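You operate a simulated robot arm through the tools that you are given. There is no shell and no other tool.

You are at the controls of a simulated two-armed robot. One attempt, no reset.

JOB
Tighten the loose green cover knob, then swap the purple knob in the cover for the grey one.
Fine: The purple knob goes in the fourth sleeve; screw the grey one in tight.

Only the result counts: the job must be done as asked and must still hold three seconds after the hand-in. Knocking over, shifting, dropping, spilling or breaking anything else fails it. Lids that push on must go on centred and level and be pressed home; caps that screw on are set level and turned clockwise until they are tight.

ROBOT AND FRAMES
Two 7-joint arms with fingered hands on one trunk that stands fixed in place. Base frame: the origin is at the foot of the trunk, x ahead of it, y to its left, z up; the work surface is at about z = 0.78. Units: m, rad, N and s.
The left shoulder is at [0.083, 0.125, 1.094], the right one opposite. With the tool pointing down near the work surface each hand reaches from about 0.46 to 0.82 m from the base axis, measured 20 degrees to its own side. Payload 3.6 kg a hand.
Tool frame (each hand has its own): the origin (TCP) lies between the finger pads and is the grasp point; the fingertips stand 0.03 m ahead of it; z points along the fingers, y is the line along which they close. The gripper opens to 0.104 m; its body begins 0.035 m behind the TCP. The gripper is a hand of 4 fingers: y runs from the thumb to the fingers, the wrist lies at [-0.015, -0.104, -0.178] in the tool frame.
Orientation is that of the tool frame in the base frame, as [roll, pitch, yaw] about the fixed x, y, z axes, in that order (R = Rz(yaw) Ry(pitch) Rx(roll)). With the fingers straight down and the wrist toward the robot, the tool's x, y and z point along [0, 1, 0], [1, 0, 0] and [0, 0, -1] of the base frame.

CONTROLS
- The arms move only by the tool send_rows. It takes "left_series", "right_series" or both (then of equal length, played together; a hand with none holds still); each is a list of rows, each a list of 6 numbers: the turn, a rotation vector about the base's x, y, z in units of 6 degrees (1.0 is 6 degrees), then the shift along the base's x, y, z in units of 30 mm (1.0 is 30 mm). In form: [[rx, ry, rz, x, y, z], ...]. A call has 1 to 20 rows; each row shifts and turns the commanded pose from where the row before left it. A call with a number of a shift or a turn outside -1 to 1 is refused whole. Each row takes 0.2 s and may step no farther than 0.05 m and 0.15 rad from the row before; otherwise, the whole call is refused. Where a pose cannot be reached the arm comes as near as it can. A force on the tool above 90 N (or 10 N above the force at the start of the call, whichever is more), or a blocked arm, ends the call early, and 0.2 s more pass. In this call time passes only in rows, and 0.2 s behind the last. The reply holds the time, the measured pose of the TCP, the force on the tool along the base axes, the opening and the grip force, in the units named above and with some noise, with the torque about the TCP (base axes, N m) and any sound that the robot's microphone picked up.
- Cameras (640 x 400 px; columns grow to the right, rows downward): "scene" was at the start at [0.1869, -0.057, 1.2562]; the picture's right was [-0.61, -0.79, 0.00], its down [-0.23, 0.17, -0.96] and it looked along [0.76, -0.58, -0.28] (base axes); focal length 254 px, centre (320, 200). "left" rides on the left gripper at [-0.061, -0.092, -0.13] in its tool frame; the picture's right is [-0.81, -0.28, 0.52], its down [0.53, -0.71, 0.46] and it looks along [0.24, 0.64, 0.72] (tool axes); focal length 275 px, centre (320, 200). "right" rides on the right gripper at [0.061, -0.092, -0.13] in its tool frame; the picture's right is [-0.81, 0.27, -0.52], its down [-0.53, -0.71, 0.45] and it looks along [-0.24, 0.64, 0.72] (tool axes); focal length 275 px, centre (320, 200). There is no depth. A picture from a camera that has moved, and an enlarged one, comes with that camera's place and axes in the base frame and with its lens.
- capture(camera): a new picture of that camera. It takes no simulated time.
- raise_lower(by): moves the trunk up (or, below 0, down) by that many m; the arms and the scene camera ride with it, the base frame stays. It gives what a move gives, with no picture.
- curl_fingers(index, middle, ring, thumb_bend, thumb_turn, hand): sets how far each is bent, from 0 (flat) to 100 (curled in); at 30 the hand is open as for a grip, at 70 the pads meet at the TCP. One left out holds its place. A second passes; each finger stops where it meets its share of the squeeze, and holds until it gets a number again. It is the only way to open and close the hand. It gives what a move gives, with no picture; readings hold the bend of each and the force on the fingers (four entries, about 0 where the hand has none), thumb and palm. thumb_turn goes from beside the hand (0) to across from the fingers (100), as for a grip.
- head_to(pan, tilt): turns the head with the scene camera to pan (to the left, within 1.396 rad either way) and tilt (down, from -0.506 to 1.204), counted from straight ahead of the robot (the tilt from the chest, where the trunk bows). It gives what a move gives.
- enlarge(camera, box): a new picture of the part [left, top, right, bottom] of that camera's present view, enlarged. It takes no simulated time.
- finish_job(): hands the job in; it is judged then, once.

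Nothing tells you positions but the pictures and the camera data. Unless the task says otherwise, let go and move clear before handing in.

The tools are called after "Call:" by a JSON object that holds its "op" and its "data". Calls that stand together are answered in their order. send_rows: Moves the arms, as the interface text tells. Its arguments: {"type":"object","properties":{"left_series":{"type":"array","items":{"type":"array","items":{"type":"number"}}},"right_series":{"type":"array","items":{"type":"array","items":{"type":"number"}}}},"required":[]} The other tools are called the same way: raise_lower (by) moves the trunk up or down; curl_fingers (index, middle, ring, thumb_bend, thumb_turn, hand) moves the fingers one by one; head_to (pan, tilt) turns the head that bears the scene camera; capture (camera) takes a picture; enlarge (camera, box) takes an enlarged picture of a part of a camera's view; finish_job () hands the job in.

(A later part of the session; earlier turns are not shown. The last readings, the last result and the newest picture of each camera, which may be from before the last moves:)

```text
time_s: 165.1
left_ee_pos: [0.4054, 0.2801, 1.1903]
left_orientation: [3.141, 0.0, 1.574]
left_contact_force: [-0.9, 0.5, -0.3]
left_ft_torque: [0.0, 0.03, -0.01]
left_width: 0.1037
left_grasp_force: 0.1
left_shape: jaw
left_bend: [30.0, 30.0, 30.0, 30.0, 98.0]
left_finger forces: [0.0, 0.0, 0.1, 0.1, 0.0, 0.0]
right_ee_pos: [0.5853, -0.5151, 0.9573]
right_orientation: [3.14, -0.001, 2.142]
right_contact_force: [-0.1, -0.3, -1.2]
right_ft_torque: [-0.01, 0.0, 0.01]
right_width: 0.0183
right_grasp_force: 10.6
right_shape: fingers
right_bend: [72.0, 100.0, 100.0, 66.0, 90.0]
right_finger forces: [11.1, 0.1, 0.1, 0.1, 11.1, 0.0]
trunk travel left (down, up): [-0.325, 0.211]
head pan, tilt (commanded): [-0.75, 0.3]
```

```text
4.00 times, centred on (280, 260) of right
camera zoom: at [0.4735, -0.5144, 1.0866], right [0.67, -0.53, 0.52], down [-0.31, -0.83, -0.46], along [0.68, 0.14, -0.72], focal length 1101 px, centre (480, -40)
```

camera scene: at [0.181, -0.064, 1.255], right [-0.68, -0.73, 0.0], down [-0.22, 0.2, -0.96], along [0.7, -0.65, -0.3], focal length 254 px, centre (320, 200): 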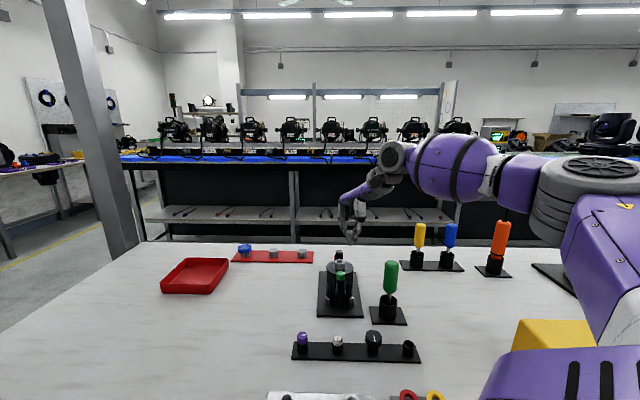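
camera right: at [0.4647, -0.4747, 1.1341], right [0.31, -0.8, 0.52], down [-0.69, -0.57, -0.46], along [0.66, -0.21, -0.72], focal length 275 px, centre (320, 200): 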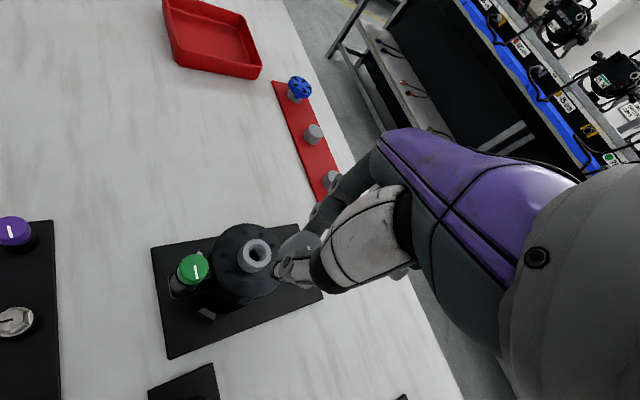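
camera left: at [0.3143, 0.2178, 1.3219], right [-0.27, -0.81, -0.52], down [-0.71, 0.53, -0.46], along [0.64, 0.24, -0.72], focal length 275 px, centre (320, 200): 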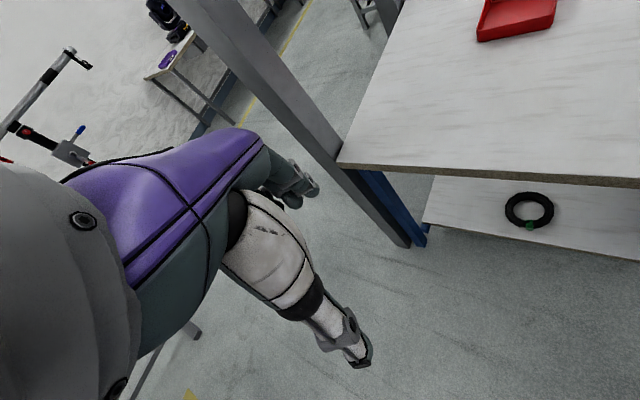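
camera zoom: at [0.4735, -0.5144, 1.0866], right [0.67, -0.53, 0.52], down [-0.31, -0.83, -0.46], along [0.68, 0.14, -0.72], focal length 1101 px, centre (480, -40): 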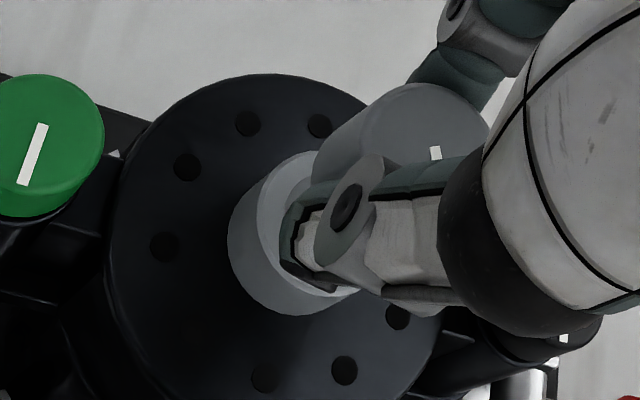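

The stem tip is at the rim and centred in the hole opening, which gives about 3 mm of clearance all round. I'll nudge slightly and lower it in.

Call:
{"op": "send_rows", "data": {"right_series": [[0, 0, 0, 0.03, -0.03, -0.17], [0, 0, 0, 0, 0, -0.17]]}}

Call:
{"op": "enlarge", "data": {"camera": "scene", "box": [328, 225, 364, 275]}}

Call:
{"op": "enlarge", "data": {"camera": "right", "box": [230, 210, 330, 310]}}

```text
time_s: 165.7
left_ee_pos: [0.406, 0.2809, 1.1889]
left_orientation: [-3.141, 0.0, 1.572]
left_contact_force: [-0.4, -0.2, -0.3]
left_ft_torque: [0.0, 0.02, -0.02]
left_width: 0.1037
left_grasp_force: 0.1
left_shape: jaw
left_bend: [30.0, 30.0, 30.0, 30.0, 98.0]
left_finger forces: [0.1, 0.0, 0.0, 0.0, 0.1, 0.0]
right_ee_pos: [0.586, -0.5157, 0.9459]
right_orientation: [3.139, 0.0, 2.141]
right_contact_force: [-0.7, -0.4, 0.1]
right_ft_torque: [-0.02, 0.0, 0.02]
right_width: 0.018
right_grasp_force: 11.4
right_shape: fingers
right_bend: [72.0, 100.0, 100.0, 66.0, 90.0]
right_finger forces: [11.1, 0.1, 0.0, 0.0, 11.1, 0.0]
trunk travel left (down, up): [-0.325, 0.211]
head pan, tilt (commanded): [-0.75, 0.3]
```

```text
8.00 times, centred on (346, 250) of scene
camera zoom: at [0.181, -0.0639, 1.255], right [-0.68, -0.73, 0.0], down [-0.22, 0.2, -0.96], along [0.7, -0.65, -0.3], focal length 2033 px, centre (112, -200)
```

zoom: 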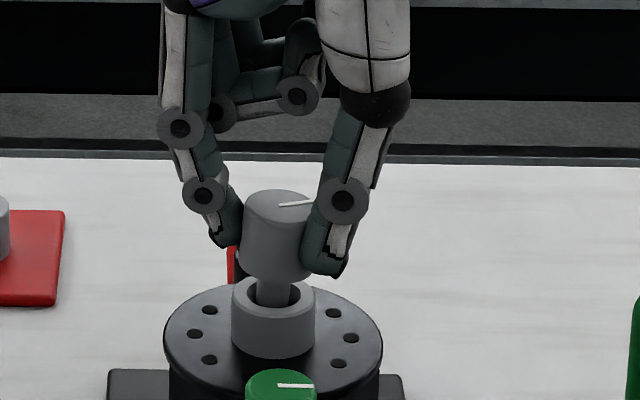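

```text
4.00 times, centred on (280, 260) of right
camera zoom: at [0.4744, -0.5153, 1.0762], right [0.67, -0.53, 0.52], down [-0.31, -0.83, -0.46], along [0.68, 0.14, -0.72], focal length 1101 px, centre (480, -40)
```

zoom: 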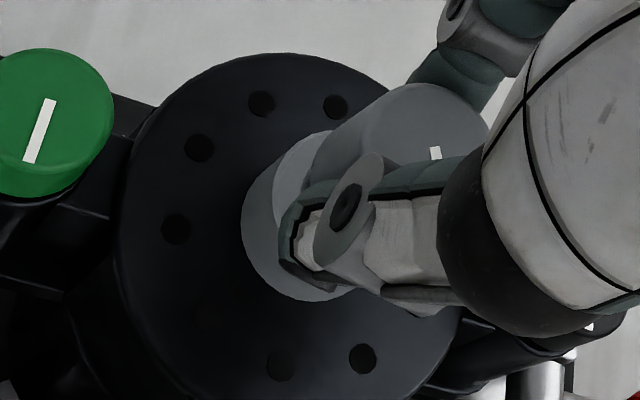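

The stem is in the hole and centred. I'll lower in small steps until the thread makes contact.

Call:
{"op": "send_rows", "data": {"right_series": [[0, 0, 0, 0, 0, -0.1], [0, 0, 0, 0, 0, -0.1]]}}

Call:
{"op": "enlarge", "data": {"camera": "scene", "box": [328, 225, 364, 275]}}

```text
time_s: 166.3
left_ee_pos: [0.4065, 0.2801, 1.1894]
left_orientation: [3.141, 0.001, 1.573]
left_contact_force: [0.2, 0.6, -0.7]
left_ft_torque: [0.02, 0.0, -0.01]
left_width: 0.1039
left_grasp_force: 0.0
left_shape: jaw
left_bend: [30.0, 30.0, 30.0, 30.0, 98.0]
left_finger forces: [0.0, 0.0, 0.0, 0.1, 0.0, 0.0]
right_ee_pos: [0.5848, -0.5154, 0.9407]
right_orientation: [3.14, 0.001, 2.142]
right_contact_force: [-0.2, 1.5, 2.6]
right_ft_torque: [0.06, 0.13, 0.02]
right_width: 0.018
right_grasp_force: 11.0
right_shape: fingers
right_bend: [72.0, 100.0, 100.0, 66.0, 90.0]
right_finger forces: [11.6, 0.0, 0.0, 0.0, 10.8, 0.0]
trunk travel left (down, up): [-0.325, 0.211]
head pan, tilt (commanded): [-0.75, 0.3]
```

```text
8.00 times, centred on (346, 250) of scene
camera zoom: at [0.1806, -0.0634, 1.2552], right [-0.68, -0.73, 0.0], down [-0.22, 0.2, -0.96], along [0.7, -0.65, -0.3], focal length 2033 px, centre (112, -200)
```

zoom: 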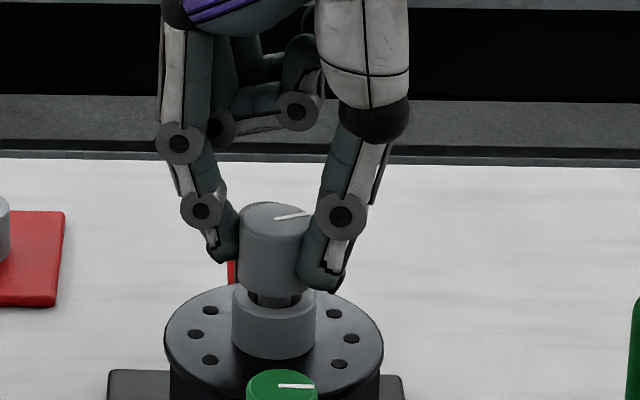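

Light contact: the thread start is about 6–7 mm above seating. I'll start turning clockwise with a gentle downward follow, circling about the knob's axis.

Call:
{"op": "send_rows", "data": {"right_series": [[0, 0, -1, -0.0207, -0.0201, -0.006], [0, 0, -1, -0.0226, -0.0177, -0.005], [0, 0, -1, -0.0244, -0.0153, -0.005], [0, 0, -1, -0.0258, -0.0126, -0.004], [0, 0, -1, -0.027, -0.0099, -0.004], [0, 0, -1, -0.0279, -0.007, -0.004], [0, 0, -1, -0.0285, -0.0041, -0.004], [0, 0, -1, -0.0287, -0.001, -0.004]]}}

Call:
{"op": "enlarge", "data": {"camera": "scene", "box": [328, 225, 364, 275]}}

Call:
{"op": "enlarge", "data": {"camera": "right", "box": [230, 200, 350, 310]}}

```text
time_s: 168.1
left_ee_pos: [0.4055, 0.2805, 1.1907]
left_orientation: [3.141, 0.001, 1.573]
left_contact_force: [0.0, 0.2, 0.4]
left_ft_torque: [0.02, 0.02, 0.0]
left_width: 0.1037
left_grasp_force: 0.0
left_shape: jaw
left_bend: [30.0, 30.0, 30.0, 30.0, 98.0]
left_finger forces: [0.1, 0.0, 0.0, 0.0, 0.0, 0.0]
right_ee_pos: [0.5802, -0.5194, 0.9403]
right_orientation: [3.139, 0.001, 1.302]
right_contact_force: [0.9, 2.1, 5.6]
right_ft_torque: [0.16, 0.06, 0.02]
right_width: 0.0179
right_grasp_force: 11.7
right_shape: fingers
right_bend: [72.0, 100.0, 100.0, 66.0, 90.0]
right_finger forces: [11.2, 0.1, 0.0, 0.1, 11.6, 0.0]
trunk travel left (down, up): [-0.325, 0.211]
head pan, tilt (commanded): [-0.75, 0.3]
```

```text
8.00 times, centred on (346, 250) of scene
camera zoom: at [0.1806, -0.0632, 1.2552], right [-0.68, -0.73, 0.0], down [-0.22, 0.2, -0.96], along [0.7, -0.65, -0.29], focal length 2033 px, centre (112, -200)
```

zoom: 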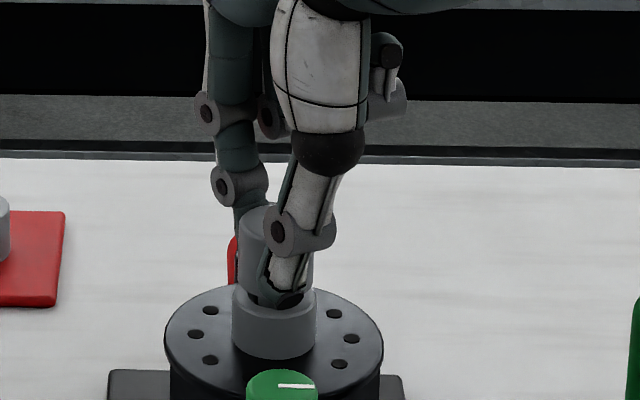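

```text
3.64 times, centred on (290, 255) of right
camera zoom: at [0.5059, -0.4358, 1.0697], right [0.05, -0.85, 0.52], down [-0.83, -0.33, -0.46], along [0.56, -0.41, -0.72], focal length 1001 px, centre (429, 0)
```

zoom: 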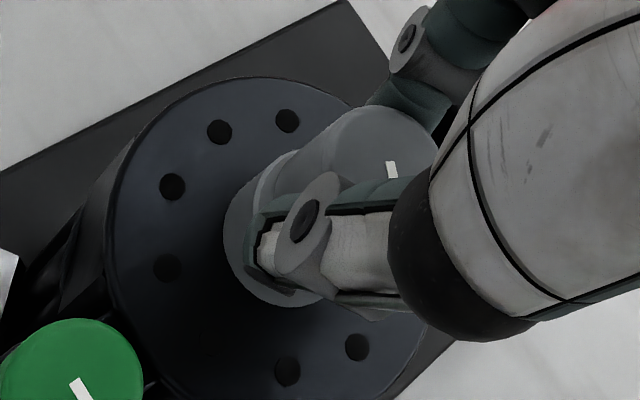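

Call:
{"op": "send_rows", "data": {"right_series": [[0, 0, -1, -0.0287, 0.0019, -0.004], [0, 0, -1, -0.0283, 0.0049, -0.004], [0, 0, -1, -0.0277, 0.0079, -0.004], [0, 0, -1, -0.0267, 0.0107, -0.004], [0, 0, -1, -0.0254, 0.0135, -0.004], [0, 0, -1, -0.0239, 0.016, -0.004], [0, 0, -1, -0.0221, 0.0185, -0.004], [0, 0, -1, -0.02, 0.0207, -0.004]]}}

Call:
{"op": "enlarge", "data": {"camera": "scene", "box": [328, 225, 364, 275]}}

Call:
{"op": "enlarge", "data": {"camera": "right", "box": [230, 200, 350, 310]}}

```text
time_s: 169.9
left_ee_pos: [0.4061, 0.281, 1.1908]
left_orientation: [-3.141, 0.003, 1.572]
left_contact_force: [0.5, -0.8, -0.7]
left_ft_torque: [-0.01, 0.02, 0.01]
left_width: 0.1038
left_grasp_force: 0.1
left_shape: jaw
left_bend: [30.0, 30.0, 30.0, 30.0, 98.0]
left_finger forces: [0.0, 0.1, 0.0, 0.0, 0.0, 0.1]
right_ee_pos: [0.5734, -0.5151, 0.9388]
right_orientation: [3.139, 0.0, 0.464]
right_contact_force: [1.3, 1.9, 7.7]
right_ft_torque: [0.17, -0.08, 0.04]
right_width: 0.018
right_grasp_force: 11.3
right_shape: fingers
right_bend: [72.0, 100.0, 100.0, 66.0, 90.0]
right_finger forces: [11.0, 0.1, 0.1, 0.0, 12.1, 0.0]
trunk travel left (down, up): [-0.325, 0.211]
head pan, tilt (commanded): [-0.75, 0.3]
```

```text
8.00 times, centred on (346, 250) of scene
camera zoom: at [0.1807, -0.063, 1.2552], right [-0.68, -0.73, 0.0], down [-0.22, 0.2, -0.96], along [0.7, -0.65, -0.29], focal length 2033 px, centre (112, -200)
```

zoom: 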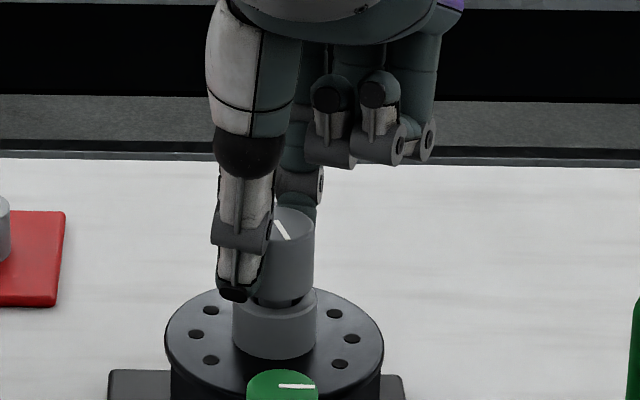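

```text
3.64 times, centred on (290, 255) of right
camera zoom: at [0.5856, -0.4067, 1.0689], right [-0.6, -0.61, 0.52], down [-0.79, 0.4, -0.46], along [0.07, -0.69, -0.72], focal length 1001 px, centre (429, 0)
```

zoom: 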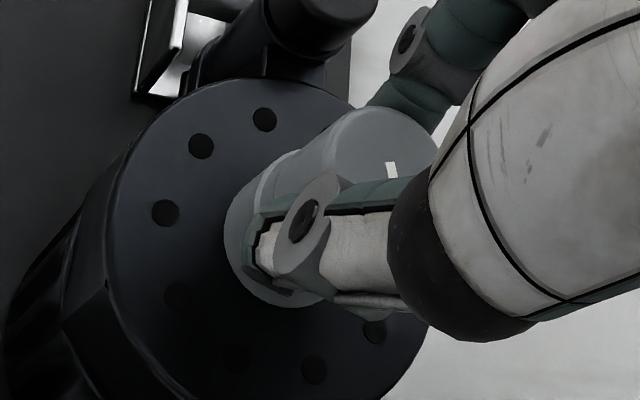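

Call:
{"op": "send_rows", "data": {"right_series": [[0, 0, -1, -0.0177, 0.0227, -0.006], [0, 0, -1, -0.0153, 0.0243, -0.006], [0, 0, -1, -0.0126, 0.0258, -0.006], [0, 0, -1, -0.0099, 0.027, -0.006], [0, 0, -1, -0.007, 0.0279, -0.006], [0, 0, -1, -0.0041, 0.0284, -0.006], [0, 0, -1, -0.001, 0.0288, -0.006], [0, 0, -1, 0.0019, 0.0287, -0.006]]}}

Call:
{"op": "enlarge", "data": {"camera": "scene", "box": [328, 225, 364, 275]}}

Call:
{"op": "enlarge", "data": {"camera": "right", "box": [230, 200, 350, 310]}}

```text
time_s: 171.7
left_ee_pos: [0.4046, 0.2808, 1.1901]
left_orientation: [3.141, 0.0, 1.572]
left_contact_force: [0.3, -0.2, 0.8]
left_ft_torque: [0.04, 0.0, -0.02]
left_width: 0.1037
left_grasp_force: 0.2
left_shape: jaw
left_bend: [30.0, 30.0, 30.0, 30.0, 98.0]
left_finger forces: [0.0, 0.0, 0.0, 0.0, 0.0, 0.1]
right_ee_pos: [0.5708, -0.5093, 0.9363]
right_orientation: [3.14, 0.002, -0.373]
right_contact_force: [1.3, 0.6, 9.2]
right_ft_torque: [0.06, -0.15, 0.06]
right_width: 0.0179
right_grasp_force: 11.8
right_shape: fingers
right_bend: [72.0, 100.0, 100.0, 66.0, 90.0]
right_finger forces: [11.1, 0.0, 0.0, 0.1, 12.2, 0.0]
trunk travel left (down, up): [-0.325, 0.211]
head pan, tilt (commanded): [-0.75, 0.3]
```

```text
8.00 times, centred on (346, 250) of scene
camera zoom: at [0.1805, -0.063, 1.2552], right [-0.68, -0.73, 0.0], down [-0.22, 0.2, -0.96], along [0.7, -0.65, -0.29], focal length 2033 px, centre (112, -200)
```

zoom: 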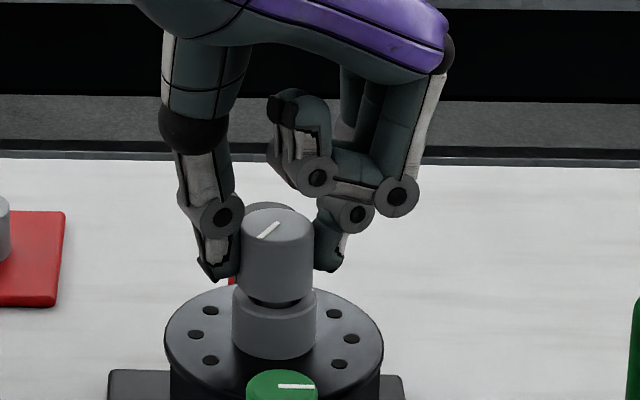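

```text
3.64 times, centred on (290, 255) of right
camera zoom: at [0.6606, -0.4467, 1.0676], right [-0.85, 0.04, 0.52], down [-0.24, 0.86, -0.46], along [-0.46, -0.51, -0.72], focal length 1001 px, centre (429, 0)
```

zoom: 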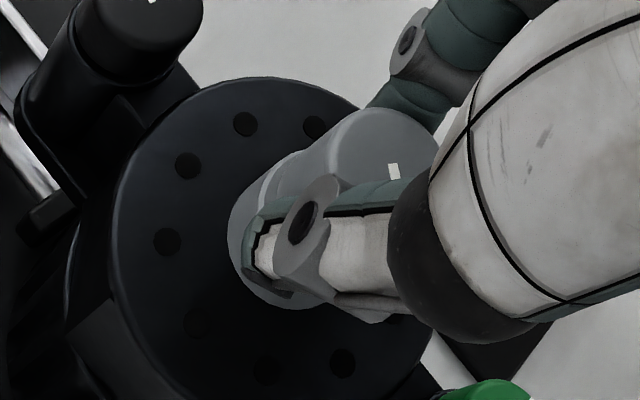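

The knob has descended about 2 mm over 144°, so the thread is engaged. I'll release, swing back and regrip for the next clockwise stroke.

Call:
{"op": "curl_fingers", "data": {"hand": "right", "index": 50, "thumb_bend": 50}}

Call:
{"op": "send_rows", "data": {"right_series": [[0, 0, 0, 0, 0, 0.5], [0, 0, 0, 0, 0, 0.9], [0, 0, 1, 0.1, -0.05, 0.3], [0, 0, 1, 0.1, -0.05, 0], [0, 0, 1, 0.1, -0.05, 0], [0, 0, 1, 0.1, -0.1, 0], [0, 0, 1, 0, 0, 0], [0, 0, 1, 0, 0, 0], [0, 0, 1, 0, 0, 0], [0, 0, 1, 0, 0, 0], [0, 0, 1, 0, 0, 0], [0, 0, 1, 0, 0, 0], [0, 0, 1, 0, 0, 0], [0, 0, 1, 0, 0, 0], [0, 0, 1, 0, 0, 0], [0, 0, 1, 0, 0, 0], [0, 0, 1, 0, 0, 0], [0, 0, 1, 0, 0, 0], [0, 0, 1, 0, 0, 0], [0, 0, 1, 0, 0, 0]]}}

Call:
{"op": "send_rows", "data": {"right_series": [[0, 0, 1, 0, 0, 0], [0, 0, 1, 0, 0, 0], [0, 0, 1, 0, 0, 0], [0, 0, 1, 0, 0, 0], [0, 0, 1, 0, 0, 0], [0, 0, 1, 0, 0, 0]]}}

Call:
{"op": "enlarge", "data": {"camera": "scene", "box": [328, 225, 364, 275]}}

Call:
{"op": "enlarge", "data": {"camera": "right", "box": [210, 200, 350, 320]}}

```text
time_s: 172.7
left_ee_pos: [0.4055, 0.2809, 1.1907]
left_orientation: [-3.14, 0.0, 1.573]
left_contact_force: [-0.4, -0.1, -0.2]
left_ft_torque: [0.01, 0.01, 0.03]
left_width: 0.1036
left_grasp_force: 0.0
left_shape: jaw
left_bend: [30.0, 30.0, 30.0, 30.0, 98.0]
left_finger forces: [0.0, 0.1, 0.0, 0.0, 0.1, 0.0]
right_ee_pos: [0.5722, -0.5093, 0.9361]
right_orientation: [-3.141, 0.0, -0.373]
right_contact_force: [0.7, -0.3, 0.2]
right_ft_torque: [0.02, -0.02, 0.02]
right_width: 0.0529
right_grasp_force: 0.0
right_shape: fingers
right_bend: [50.0, 100.0, 100.0, 50.0, 90.0]
right_finger forces: [0.0, 0.1, 0.0, 0.1, 0.1, 0.0]
trunk travel left (down, up): [-0.325, 0.211]
head pan, tilt (commanded): [-0.75, 0.3]
```

```text
time_s: 176.9
left_ee_pos: [0.4055, 0.2805, 1.189]
left_orientation: [3.141, 0.0, 1.573]
left_contact_force: [-0.4, 0.2, -0.5]
left_ft_torque: [0.04, -0.04, -0.03]
left_width: 0.1038
left_grasp_force: 0.1
left_shape: jaw
left_bend: [30.0, 30.0, 30.0, 30.0, 98.0]
left_finger forces: [0.0, 0.0, 0.0, 0.0, 0.1, 0.0]
right_ee_pos: [0.5841, -0.5168, 0.9881]
right_orientation: [3.14, 0.001, 1.516]
right_contact_force: [-0.4, 0.2, 0.2]
right_ft_torque: [0.0, -0.02, -0.02]
right_width: 0.0528
right_grasp_force: 0.1
right_shape: fingers
right_bend: [50.0, 100.0, 100.0, 50.0, 90.0]
right_finger forces: [0.0, 0.0, 0.1, 0.1, 0.0, 0.1]
trunk travel left (down, up): [-0.325, 0.211]
head pan, tilt (commanded): [-0.75, 0.3]
```

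```text
time_s: 178.3
left_ee_pos: [0.4071, 0.281, 1.1901]
left_orientation: [3.141, 0.0, 1.572]
left_contact_force: [-0.5, -0.3, -0.1]
left_ft_torque: [-0.01, -0.01, 0.01]
left_width: 0.1037
left_grasp_force: 0.1
left_shape: jaw
left_bend: [30.0, 30.0, 30.0, 30.0, 98.0]
left_finger forces: [0.0, 0.0, 0.0, 0.0, 0.1, 0.0]
right_ee_pos: [0.584, -0.5168, 0.9877]
right_orientation: [3.14, 0.001, 2.143]
right_contact_force: [0.2, 0.5, -0.7]
right_ft_torque: [0.02, 0.01, -0.03]
right_width: 0.0532
right_grasp_force: 0.0
right_shape: fingers
right_bend: [50.0, 100.0, 100.0, 50.0, 90.0]
right_finger forces: [0.0, 0.0, 0.1, 0.0, 0.0, 0.0]
trunk travel left (down, up): [-0.325, 0.211]
head pan, tilt (commanded): [-0.75, 0.3]
```

```text
8.00 times, centred on (346, 250) of scene
camera zoom: at [0.1813, -0.0638, 1.255], right [-0.68, -0.73, 0.0], down [-0.22, 0.2, -0.96], along [0.7, -0.65, -0.3], focal length 2033 px, centre (112, -200)
```

zoom: 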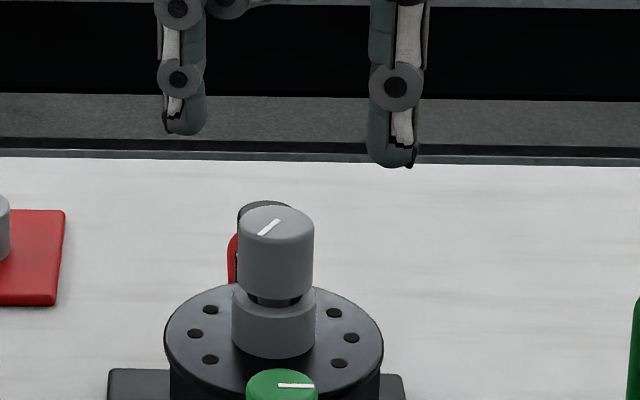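

```text
3.33 times, centred on (280, 260) of right
camera zoom: at [0.4718, -0.5169, 1.1175], right [0.67, -0.53, 0.52], down [-0.31, -0.83, -0.46], along [0.67, 0.14, -0.72], focal length 918 px, centre (453, 0)
```

zoom: 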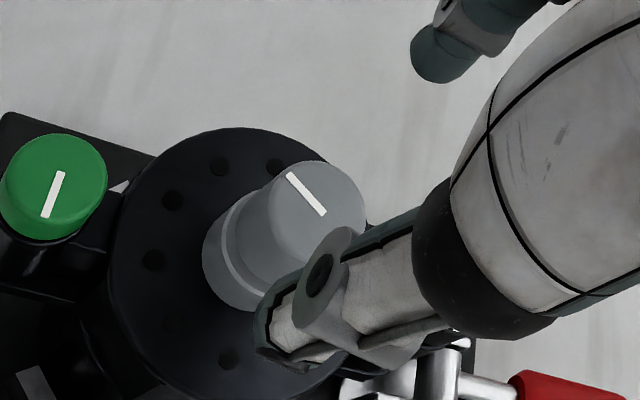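

Call:
{"op": "enlarge", "data": {"camera": "right", "box": [250, 230, 320, 300]}}

Call:
{"op": "enlarge", "data": {"camera": "scene", "box": [336, 248, 356, 272]}}

```text
5.71 times, centred on (285, 265) of right
camera zoom: at [0.4718, -0.5169, 1.1175], right [0.67, -0.53, 0.52], down [-0.31, -0.83, -0.46], along [0.67, 0.14, -0.72], focal length 1573 px, centre (520, -171)
```

zoom: 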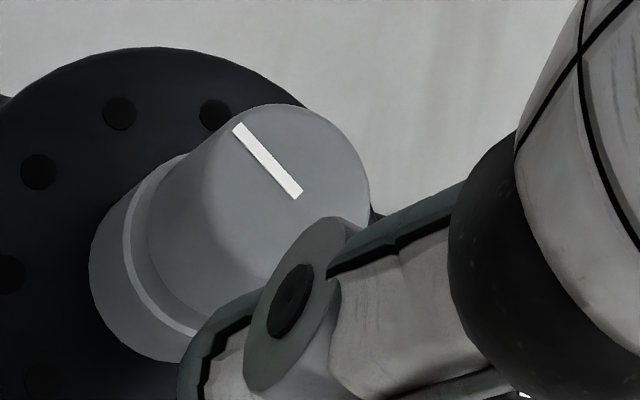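

```text
16.00 times, centred on (346, 260) of scene
camera zoom: at [0.1813, -0.0638, 1.255], right [-0.68, -0.73, 0.0], down [-0.22, 0.2, -0.96], along [0.7, -0.65, -0.3], focal length 4066 px, centre (-96, -760)
```

zoom: 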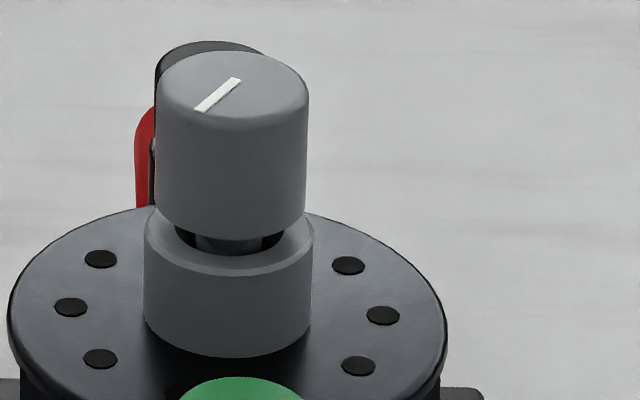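

The grey knob is upright on its thread with about 5–6 mm still to go. I'll regrip it and carry on clockwise.

Call:
{"op": "send_rows", "data": {"right_series": [[0, 0, 0, 0.015, 0.03, -0.75], [0, 0, 0, 0, 0, -0.72]]}}

Call:
{"op": "curl_fingers", "data": {"hand": "right", "index": 84, "thumb_bend": 77}}

Call:
{"op": "enlarge", "data": {"camera": "scene", "box": [328, 225, 364, 275]}}

Call:
{"op": "enlarge", "data": {"camera": "right", "box": [230, 200, 350, 310]}}

```text
time_s: 178.9
left_ee_pos: [0.4057, 0.2803, 1.19]
left_orientation: [3.141, 0.0, 1.572]
left_contact_force: [0.0, 0.2, 0.1]
left_ft_torque: [0.05, -0.02, -0.01]
left_width: 0.1037
left_grasp_force: 0.1
left_shape: jaw
left_bend: [30.0, 30.0, 30.0, 30.0, 98.0]
left_finger forces: [0.1, 0.0, 0.1, 0.0, 0.1, 0.0]
right_ee_pos: [0.584, -0.5162, 0.9441]
right_orientation: [3.14, 0.001, 2.141]
right_contact_force: [-0.1, 0.4, 0.0]
right_ft_torque: [0.03, -0.01, 0.0]
right_width: 0.0531
right_grasp_force: 0.1
right_shape: fingers
right_bend: [50.0, 100.0, 100.0, 50.0, 90.0]
right_finger forces: [0.0, 0.1, 0.0, 0.0, 0.0, 0.0]
trunk travel left (down, up): [-0.325, 0.211]
head pan, tilt (commanded): [-0.75, 0.3]
```

```text
time_s: 179.9
left_ee_pos: [0.406, 0.2799, 1.1901]
left_orientation: [3.141, -0.001, 1.572]
left_contact_force: [-0.1, -0.1, 0.2]
left_ft_torque: [0.0, -0.05, 0.0]
left_width: 0.1038
left_grasp_force: 0.1
left_shape: jaw
left_bend: [30.0, 30.0, 30.0, 30.0, 98.0]
left_finger forces: [0.0, 0.0, 0.0, 0.0, 0.1, 0.1]
right_ee_pos: [0.5829, -0.5163, 0.9437]
right_orientation: [-3.141, 0.0, 2.142]
right_contact_force: [0.0, -0.8, -1.9]
right_ft_torque: [-0.02, -0.04, 0.0]
right_width: 0.0189
right_grasp_force: 11.7
right_shape: fingers
right_bend: [60.0, 100.0, 100.0, 67.0, 91.0]
right_finger forces: [11.6, 0.0, 0.0, 0.0, 11.4, 0.0]
trunk travel left (down, up): [-0.325, 0.211]
head pan, tilt (commanded): [-0.75, 0.3]
```

```text
8.00 times, centred on (346, 250) of scene
camera zoom: at [0.1813, -0.064, 1.255], right [-0.68, -0.73, 0.0], down [-0.22, 0.2, -0.96], along [0.7, -0.65, -0.3], focal length 2033 px, centre (112, -200)
```

zoom: 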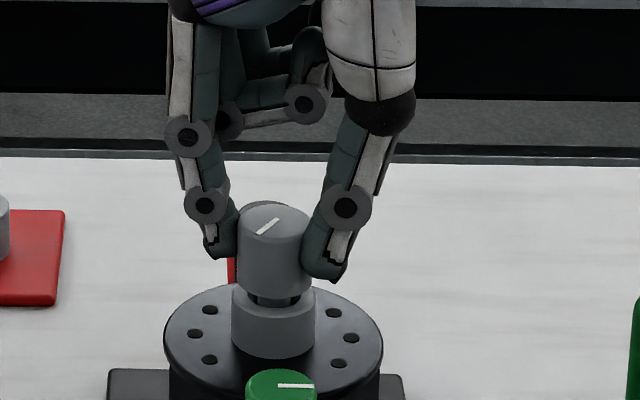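

```text
3.64 times, centred on (290, 255) of right
camera zoom: at [0.4723, -0.5159, 1.0738], right [0.67, -0.53, 0.52], down [-0.31, -0.83, -0.46], along [0.67, 0.14, -0.72], focal length 1001 px, centre (429, 0)
```

zoom: 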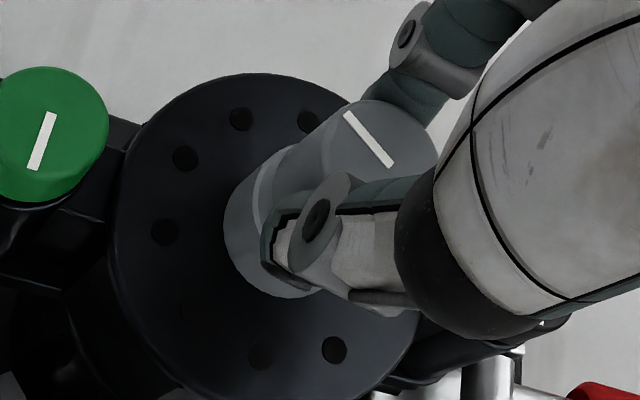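

Balanced grip. Second clockwise stroke.

Call:
{"op": "send_rows", "data": {"right_series": [[0, 0, -1, -0.0242, -0.014, -0.003], [0, 0, -1, -0.0255, -0.0113, -0.003], [0, 0, -1, -0.0265, -0.0086, -0.003], [0, 0, -1, -0.0273, -0.0058, -0.003], [0, 0, -1, -0.0277, -0.0029, -0.003], [0, 0, -1, -0.0279, 0, -0.003], [0, 0, -1, -0.0277, 0.0029, -0.003], [0, 0, -1, -0.0273, 0.0058, -0.003], [0, 0, -1, -0.0265, 0.0086, -0.003], [0, 0, -1, -0.0255, 0.0113, -0.003], [0, 0, -1, -0.0242, 0.014, -0.003], [0, 0, -1, -0.0226, 0.0164, -0.003], [0, 0, -1, -0.0207, 0.0187, -0.003]]}}

Call:
{"op": "enlarge", "data": {"camera": "right", "box": [230, 200, 350, 310]}}

Call:
{"op": "send_rows", "data": {"right_series": [[0, 0, -1, -0.0187, 0.0207, -0.003], [0, 0, -1, -0.0164, 0.0226, -0.003], [0, 0, -1, -0.014, 0.0242, -0.003], [0, 0, -1, -0.0113, 0.0255, -0.003], [0, 0, -1, -0.0086, 0.0265, -0.003], [0, 0, -1, -0.0058, 0.0273, -0.003], [0, 0, -1, -0.0029, 0.0277, -0.003], [0, 0, -1, 0, 0.0279, -0.003], [0, 0, -1, 0.0029, 0.0277, -0.003], [0, 0, -1, 0.0058, 0.0273, -0.003], [0, 0, -1, 0.0086, 0.0265, -0.003]]}}

Call:
{"op": "enlarge", "data": {"camera": "scene", "box": [328, 225, 364, 275]}}

Call:
{"op": "enlarge", "data": {"camera": "right", "box": [230, 200, 350, 310]}}

```text
time_s: 182.7
left_ee_pos: [0.4061, 0.2797, 1.1906]
left_orientation: [3.141, 0.002, 1.573]
left_contact_force: [-0.4, 0.5, -0.5]
left_ft_torque: [-0.01, 0.0, -0.01]
left_width: 0.1038
left_grasp_force: 0.0
left_shape: jaw
left_bend: [30.0, 30.0, 30.0, 30.0, 98.0]
left_finger forces: [0.0, 0.1, 0.0, 0.0, 0.1, 0.1]
right_ee_pos: [0.5739, -0.5149, 0.9426]
right_orientation: [3.139, 0.0, 0.778]
right_contact_force: [-2.1, 1.7, -0.4]
right_ft_torque: [0.02, 0.04, 0.02]
right_width: 0.0185
right_grasp_force: 11.8
right_shape: fingers
right_bend: [60.0, 100.0, 100.0, 67.0, 91.0]
right_finger forces: [10.3, 0.0, 0.0, 0.0, 12.7, 0.1]
trunk travel left (down, up): [-0.325, 0.211]
head pan, tilt (commanded): [-0.75, 0.3]
```

```text
3.64 times, centred on (290, 255) of right
camera zoom: at [0.5521, -0.4077, 1.0727], right [-0.38, -0.76, 0.52], down [-0.88, 0.13, -0.46], along [0.28, -0.63, -0.72], focal length 1001 px, centre (429, 0)
```

zoom: 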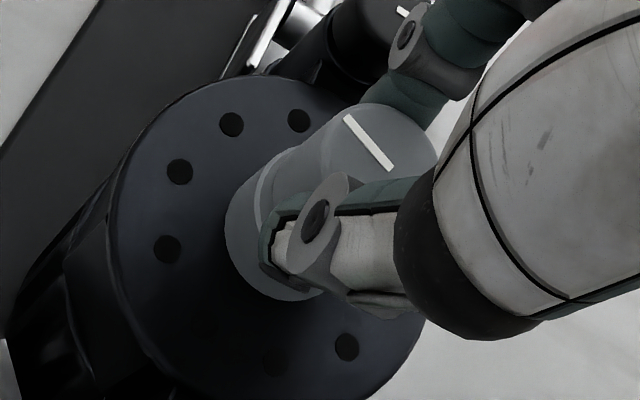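

```text
time_s: 185.1
left_ee_pos: [0.4061, 0.2801, 1.1894]
left_orientation: [-3.142, 0.0, 1.573]
left_contact_force: [0.1, 0.0, -0.6]
left_ft_torque: [0.0, -0.02, 0.02]
left_width: 0.1041
left_grasp_force: 0.1
left_shape: jaw
left_bend: [30.0, 30.0, 30.0, 30.0, 98.0]
left_finger forces: [0.0, 0.0, 0.0, 0.1, 0.0, 0.0]
right_ee_pos: [0.5723, -0.5059, 0.9411]
right_orientation: [3.14, 0.0, -0.373]
right_contact_force: [-0.4, 2.7, -0.1]
right_ft_torque: [0.06, -0.01, 0.06]
right_width: 0.0189
right_grasp_force: 11.4
right_shape: fingers
right_bend: [60.0, 100.0, 100.0, 67.0, 91.0]
right_finger forces: [10.5, 0.0, 0.0, 0.0, 12.2, 0.0]
trunk travel left (down, up): [-0.325, 0.211]
head pan, tilt (commanded): [-0.75, 0.3]
```

```text
8.00 times, centred on (346, 250) of scene
camera zoom: at [0.1812, -0.0635, 1.255], right [-0.68, -0.73, 0.0], down [-0.22, 0.2, -0.96], along [0.7, -0.65, -0.3], focal length 2033 px, centre (112, -200)
```

zoom: 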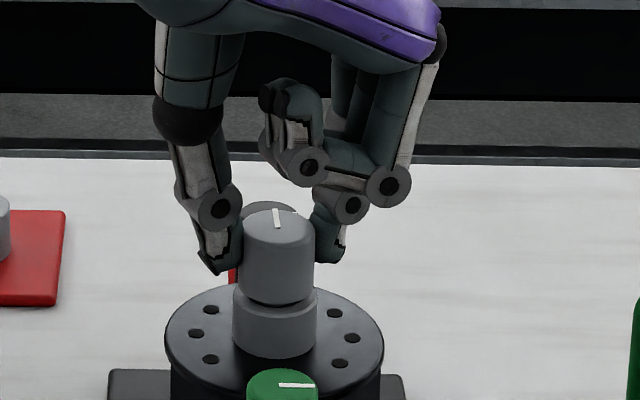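

```text
3.64 times, centred on (290, 255) of right
camera zoom: at [0.6619, -0.4442, 1.0714], right [-0.85, 0.04, 0.52], down [-0.24, 0.86, -0.46], along [-0.46, -0.51, -0.72], focal length 1001 px, centre (429, 0)
```

zoom: 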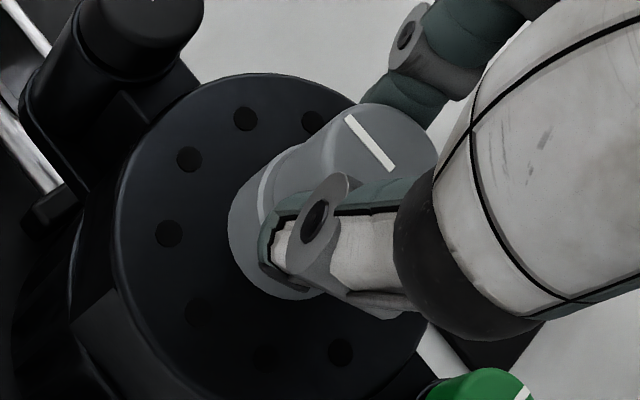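

The knob followed through another 144° and the gap is now small. One more stroke of about 100° should seat it, so I'll release, swing back and regrip.

Call:
{"op": "curl_fingers", "data": {"hand": "right", "index": 50, "thumb_bend": 50}}

Call:
{"op": "send_rows", "data": {"right_series": [[0, 0, 0, 0, 0, 0.5], [0, 0, 0, 0, 0, 0.8], [0, 0, 1, 0.1, -0.1, 0.2], [0, 0, 1, 0.1, -0.1, 0], [0, 0, 1, 0.1, -0.1, 0], [0, 0, 1, 0.09, -0.05, 0], [0, 0, 1, 0, 0, 0], [0, 0, 1, 0, 0, 0], [0, 0, 1, 0, 0, 0], [0, 0, 1, 0, 0, 0], [0, 0, 1, 0, 0, 0], [0, 0, 1, 0, 0, 0], [0, 0, 1, 0, 0, 0], [0, 0, 1, 0, 0, 0], [0, 0, 1, 0, 0, 0], [0, 0, 1, 0, 0, 0], [0, 0, 1, 0, 0, 0], [0, 0, 1, 0, 0, 0], [0, 0, 1, 0, 0, 0], [0, 0, 1, 0, 0, 0]]}}

Call:
{"op": "send_rows", "data": {"right_series": [[0, 0, 1, 0, 0, 0], [0, 0, 1, 0, 0, 0], [0, 0, 1, 0, 0, 0], [0, 0, 1, 0, 0, 0], [0, 0, 1, 0, 0, 0], [0, 0, 1, 0, 0, 0]]}}

Call:
{"op": "enlarge", "data": {"camera": "scene", "box": [336, 248, 356, 272]}}

Call:
{"op": "enlarge", "data": {"camera": "right", "box": [210, 200, 350, 320]}}

```text
time_s: 186.1
left_ee_pos: [0.4053, 0.2811, 1.1913]
left_orientation: [-3.141, -0.001, 1.573]
left_contact_force: [0.2, -0.7, -0.2]
left_ft_torque: [-0.03, -0.03, 0.05]
left_width: 0.1037
left_grasp_force: 0.1
left_shape: jaw
left_bend: [30.0, 30.0, 30.0, 30.0, 98.0]
left_finger forces: [0.0, 0.1, 0.0, 0.0, 0.0, 0.0]
right_ee_pos: [0.5725, -0.5061, 0.94]
right_orientation: [3.141, -0.001, -0.373]
right_contact_force: [-0.2, -0.1, -0.8]
right_ft_torque: [0.0, 0.03, -0.01]
right_width: 0.0529
right_grasp_force: 0.0
right_shape: fingers
right_bend: [50.0, 100.0, 100.0, 50.0, 90.0]
right_finger forces: [0.0, 0.0, 0.1, 0.0, 0.0, 0.1]
trunk travel left (down, up): [-0.325, 0.211]
head pan, tilt (commanded): [-0.75, 0.3]
```

```text
time_s: 190.3
left_ee_pos: [0.406, 0.2792, 1.1901]
left_orientation: [-3.141, 0.001, 1.572]
left_contact_force: [0.1, -0.1, -0.4]
left_ft_torque: [0.03, 0.0, 0.01]
left_width: 0.1035
left_grasp_force: 0.0
left_shape: jaw
left_bend: [30.0, 30.0, 30.0, 30.0, 98.0]
left_finger forces: [0.0, 0.1, 0.0, 0.0, 0.0, 0.0]
right_ee_pos: [0.5843, -0.5181, 0.987]
right_orientation: [3.14, 0.0, 1.515]
right_contact_force: [0.2, 0.6, 0.0]
right_ft_torque: [-0.02, -0.01, 0.0]
right_width: 0.053
right_grasp_force: 0.1
right_shape: fingers
right_bend: [50.0, 100.0, 100.0, 50.0, 90.0]
right_finger forces: [0.0, 0.0, 0.0, 0.0, 0.0, 0.1]
trunk travel left (down, up): [-0.325, 0.211]
head pan, tilt (commanded): [-0.75, 0.3]
```

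```text
time_s: 191.7
left_ee_pos: [0.4062, 0.2802, 1.1896]
left_orientation: [3.141, 0.0, 1.571]
left_contact_force: [0.1, -0.1, 0.4]
left_ft_torque: [0.02, 0.0, 0.01]
left_width: 0.1038
left_grasp_force: 0.1
left_shape: jaw
left_bend: [30.0, 30.0, 30.0, 30.0, 98.0]
left_finger forces: [0.0, 0.1, 0.0, 0.0, 0.0, 0.1]
right_ee_pos: [0.5847, -0.5177, 0.9852]
right_orientation: [-3.141, 0.001, 2.143]
right_contact_force: [0.0, -0.5, -0.3]
right_ft_torque: [0.03, -0.03, 0.0]
right_width: 0.0532
right_grasp_force: 0.0
right_shape: fingers
right_bend: [50.0, 100.0, 100.0, 50.0, 90.0]
right_finger forces: [0.1, 0.0, 0.0, 0.0, 0.0, 0.0]
trunk travel left (down, up): [-0.325, 0.211]
head pan, tilt (commanded): [-0.75, 0.3]
```

```text
16.00 times, centred on (346, 260) of scene
camera zoom: at [0.1813, -0.0638, 1.255], right [-0.68, -0.73, 0.0], down [-0.22, 0.2, -0.96], along [0.7, -0.65, -0.3], focal length 4066 px, centre (-96, -760)
```

zoom: 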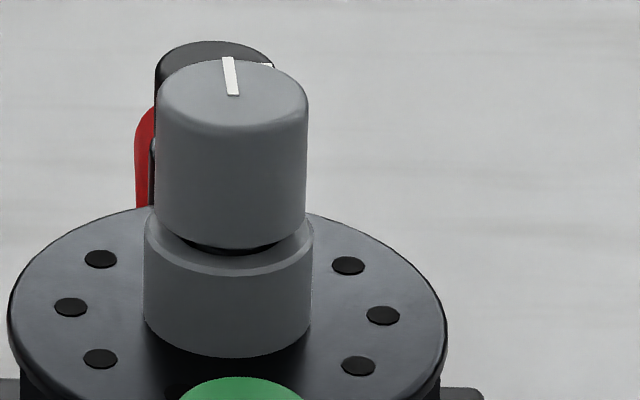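

```text
3.33 times, centred on (280, 260) of right
camera zoom: at [0.4726, -0.5166, 1.1163], right [0.67, -0.53, 0.52], down [-0.31, -0.83, -0.46], along [0.67, 0.14, -0.72], focal length 918 px, centre (453, 0)
```

zoom: 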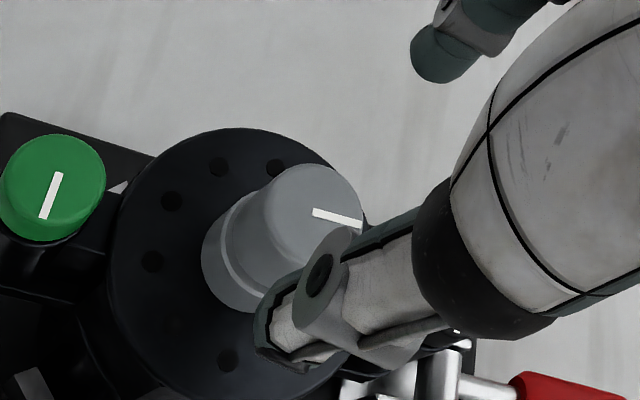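

The knob has dropped another 1.4 mm, and its pointer is about 90° short of the aligned direction. I'll regrip with more squeeze and keep turning until it tightens.

Call:
{"op": "send_rows", "data": {"right_series": [[0, 0, 0, -0.017, 0.04, -0.72], [0, 0, 0, 0, 0, -0.72]]}}

Call:
{"op": "curl_fingers", "data": {"hand": "right", "index": 92, "thumb_bend": 81}}

Call:
{"op": "send_rows", "data": {"right_series": [[0, 0, -1, -0.0242, -0.014, -0.002], [0, 0, -1, -0.0255, -0.0113, -0.002], [0, 0, -1, -0.0265, -0.0086, -0.002], [0, 0, -1, -0.0273, -0.0058, -0.002], [0, 0, -1, -0.0277, -0.0029, -0.002], [0, 0, -1, -0.0279, 0, -0.002], [0, 0, -1, -0.0277, 0.0029, -0.002], [0, 0, -1, -0.0273, 0.0058, -0.002], [0, 0, -1, -0.0265, 0.0086, -0.002], [0, 0, -1, -0.0255, 0.0113, -0.002]]}}

Call:
{"op": "enlarge", "data": {"camera": "right", "box": [230, 200, 350, 310]}}

Call:
{"op": "enlarge", "data": {"camera": "scene", "box": [328, 225, 364, 275]}}

```text
time_s: 192.3
left_ee_pos: [0.4066, 0.279, 1.1907]
left_orientation: [3.14, 0.0, 1.572]
left_contact_force: [-0.2, -0.1, -0.2]
left_ft_torque: [0.0, -0.02, 0.02]
left_width: 0.1038
left_grasp_force: 0.1
left_shape: jaw
left_bend: [30.0, 30.0, 30.0, 30.0, 98.0]
left_finger forces: [0.0, 0.0, 0.1, 0.0, 0.1, 0.0]
right_ee_pos: [0.5835, -0.5161, 0.9431]
right_orientation: [3.139, 0.0, 2.141]
right_contact_force: [0.8, 0.4, 0.6]
right_ft_torque: [0.03, 0.0, 0.02]
right_width: 0.0529
right_grasp_force: 0.0
right_shape: fingers
right_bend: [50.0, 100.0, 100.0, 50.0, 90.0]
right_finger forces: [0.0, 0.0, 0.0, 0.0, 0.0, 0.1]
trunk travel left (down, up): [-0.325, 0.211]
head pan, tilt (commanded): [-0.75, 0.3]
```

```text
time_s: 193.3
left_ee_pos: [0.406, 0.2795, 1.1904]
left_orientation: [-3.141, -0.001, 1.573]
left_contact_force: [1.0, 0.2, -0.2]
left_ft_torque: [0.0, 0.04, 0.0]
left_width: 0.104
left_grasp_force: 0.0
left_shape: jaw
left_bend: [30.0, 30.0, 30.0, 30.0, 98.0]
left_finger forces: [0.1, 0.1, 0.0, 0.1, 0.1, 0.1]
right_ee_pos: [0.5831, -0.5162, 0.9434]
right_orientation: [3.141, 0.0, 2.142]
right_contact_force: [-2.7, -5.0, -2.0]
right_ft_torque: [-0.09, -0.01, 0.06]
right_width: 0.0185
right_grasp_force: 14.4
right_shape: fingers
right_bend: [59.0, 100.0, 100.0, 68.0, 91.0]
right_finger forces: [12.6, 0.0, 0.0, 0.0, 16.6, 0.2]
trunk travel left (down, up): [-0.325, 0.211]
head pan, tilt (commanded): [-0.75, 0.3]
```

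```text
time_s: 195.5
left_ee_pos: [0.4064, 0.2801, 1.1908]
left_orientation: [3.141, -0.002, 1.573]
left_contact_force: [-0.4, 0.1, -0.1]
left_ft_torque: [0.01, 0.03, -0.03]
left_width: 0.1037
left_grasp_force: 0.1
left_shape: jaw
left_bend: [30.0, 30.0, 30.0, 30.0, 98.0]
left_finger forces: [0.0, 0.0, 0.1, 0.0, 0.0, 0.0]
right_ee_pos: [0.5749, -0.5169, 0.9412]
right_orientation: [3.139, -0.001, 1.093]
right_contact_force: [-3.8, 1.9, -1.9]
right_ft_torque: [-0.03, 0.04, 0.09]
right_width: 0.0183
right_grasp_force: 14.3
right_shape: fingers
right_bend: [59.0, 100.0, 100.0, 68.0, 91.0]
right_finger forces: [12.3, 0.0, 0.0, 0.0, 16.1, 0.0]
trunk travel left (down, up): [-0.325, 0.211]
head pan, tilt (commanded): [-0.75, 0.3]
```

```text
3.64 times, centred on (290, 255) of right
camera zoom: at [0.5207, -0.421, 1.072], right [-0.13, -0.85, 0.52], down [-0.88, -0.15, -0.46], along [0.46, -0.51, -0.72], focal length 1001 px, centre (429, 0)
```

zoom: 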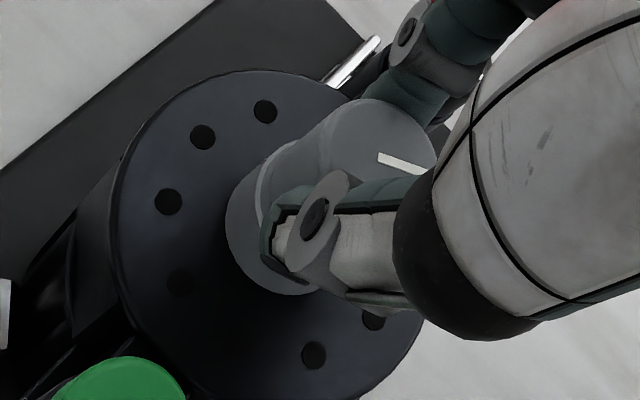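

```text
8.00 times, centred on (346, 250) of scene
camera zoom: at [0.1808, -0.0637, 1.2551], right [-0.68, -0.73, 0.0], down [-0.22, 0.2, -0.96], along [0.7, -0.65, -0.3], focal length 2033 px, centre (112, -200)
```

zoom: 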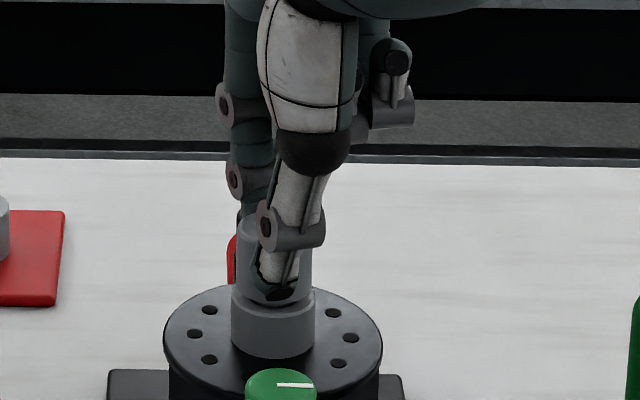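

Call:
{"op": "send_rows", "data": {"right_series": [[0, 0, -1, -0.0242, 0.014, -0.002], [0, 0, -1, -0.0226, 0.0164, -0.002], [0, 0, -1, -0.0207, 0.0187, -0.002], [0, 0, -1, -0.0187, 0.0207, -0.002], [0, 0, -1, -0.0164, 0.0226, -0.002]]}}

Call:
{"op": "enlarge", "data": {"camera": "right", "box": [230, 200, 350, 310]}}

Call:
{"op": "send_rows", "data": {"right_series": [[0, 0, -1, -0.014, 0.0242, -0.002], [0, 0, -1, -0.0113, 0.0255, -0.002], [0, 0, -1, -0.0086, 0.0265, -0.002], [0, 0, -1, -0.0058, 0.0273, -0.002], [0, 0, -1, -0.0029, 0.0277, -0.002]]}}

Call:
{"op": "enlarge", "data": {"camera": "right", "box": [230, 200, 350, 310]}}

Call:
{"op": "enlarge", "data": {"camera": "scene", "box": [328, 225, 364, 275]}}

```text
time_s: 196.7
left_ee_pos: [0.4063, 0.2811, 1.1891]
left_orientation: [3.141, 0.001, 1.574]
left_contact_force: [-0.2, 0.5, 0.7]
left_ft_torque: [-0.03, 0.02, -0.01]
left_width: 0.1037
left_grasp_force: 0.1
left_shape: jaw
left_bend: [30.0, 30.0, 30.0, 30.0, 98.0]
left_finger forces: [0.1, 0.0, 0.0, 0.0, 0.0, 0.1]
right_ee_pos: [0.5731, -0.5123, 0.9419]
right_orientation: [3.139, -0.001, 0.572]
right_contact_force: [-0.8, 8.2, -1.2]
right_ft_torque: [0.18, 0.01, 0.23]
right_width: 0.0184
right_grasp_force: 14.5
right_shape: fingers
right_bend: [58.0, 100.0, 100.0, 68.0, 93.0]
right_finger forces: [12.7, 0.1, 0.0, 0.1, 16.2, 0.0]
trunk travel left (down, up): [-0.325, 0.211]
head pan, tilt (commanded): [-0.75, 0.3]
```

```text
3.64 times, centred on (290, 255) of right
camera zoom: at [0.5738, -0.4029, 1.0722], right [-0.54, -0.67, 0.52], down [-0.83, 0.31, -0.46], along [0.14, -0.67, -0.72], focal length 1001 px, centre (429, 0)
```

zoom: 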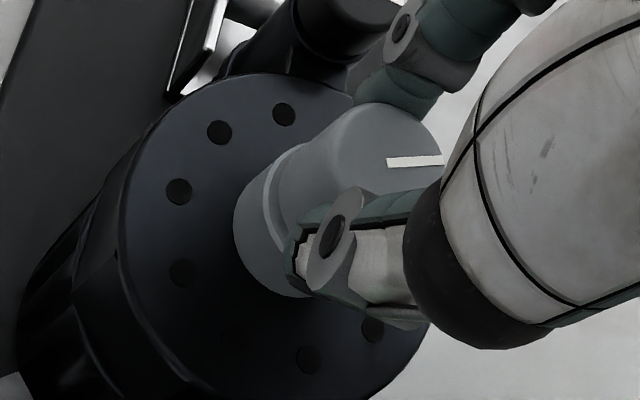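

```text
time_s: 197.9
left_ee_pos: [0.4044, 0.2809, 1.19]
left_orientation: [3.14, 0.003, 1.574]
left_contact_force: [-0.1, 0.3, 0.0]
left_ft_torque: [0.01, 0.01, 0.0]
left_width: 0.1038
left_grasp_force: 0.1
left_shape: jaw
left_bend: [30.0, 30.0, 30.0, 30.0, 98.0]
left_finger forces: [0.1, 0.0, 0.1, 0.0, 0.0, 0.2]
right_ee_pos: [0.5723, -0.5087, 0.9417]
right_orientation: [3.139, -0.001, 0.045]
right_contact_force: [-0.2, 6.5, 0.4]
right_ft_torque: [0.16, -0.05, 0.3]
right_width: 0.0183
right_grasp_force: 15.2
right_shape: fingers
right_bend: [58.0, 100.0, 100.0, 68.0, 96.0]
right_finger forces: [12.7, 0.0, 0.1, 0.0, 19.0, 0.0]
trunk travel left (down, up): [-0.325, 0.211]
head pan, tilt (commanded): [-0.75, 0.3]
```

```text
3.64 times, centred on (290, 255) of right
camera zoom: at [0.6276, -0.4154, 1.0716], right [-0.8, -0.31, 0.52], down [-0.56, 0.69, -0.46], along [-0.21, -0.66, -0.72], focal length 1001 px, centre (429, 0)
```

zoom: 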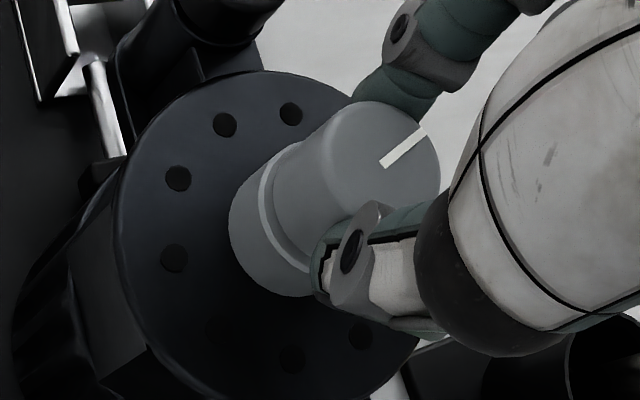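

```text
8.00 times, centred on (346, 250) of scene
camera zoom: at [0.1812, -0.063, 1.2551], right [-0.68, -0.73, 0.0], down [-0.22, 0.2, -0.96], along [0.7, -0.65, -0.3], focal length 2033 px, centre (112, -200)
```

zoom: 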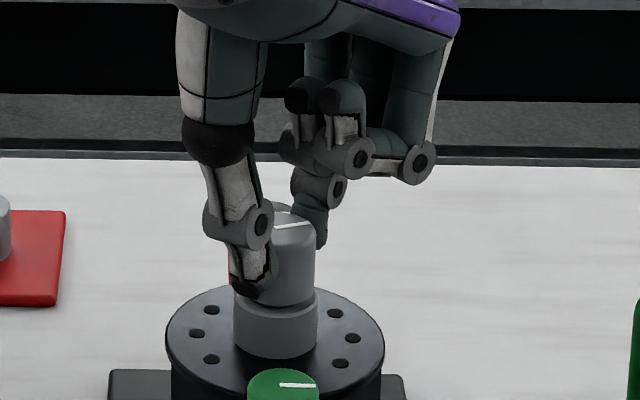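

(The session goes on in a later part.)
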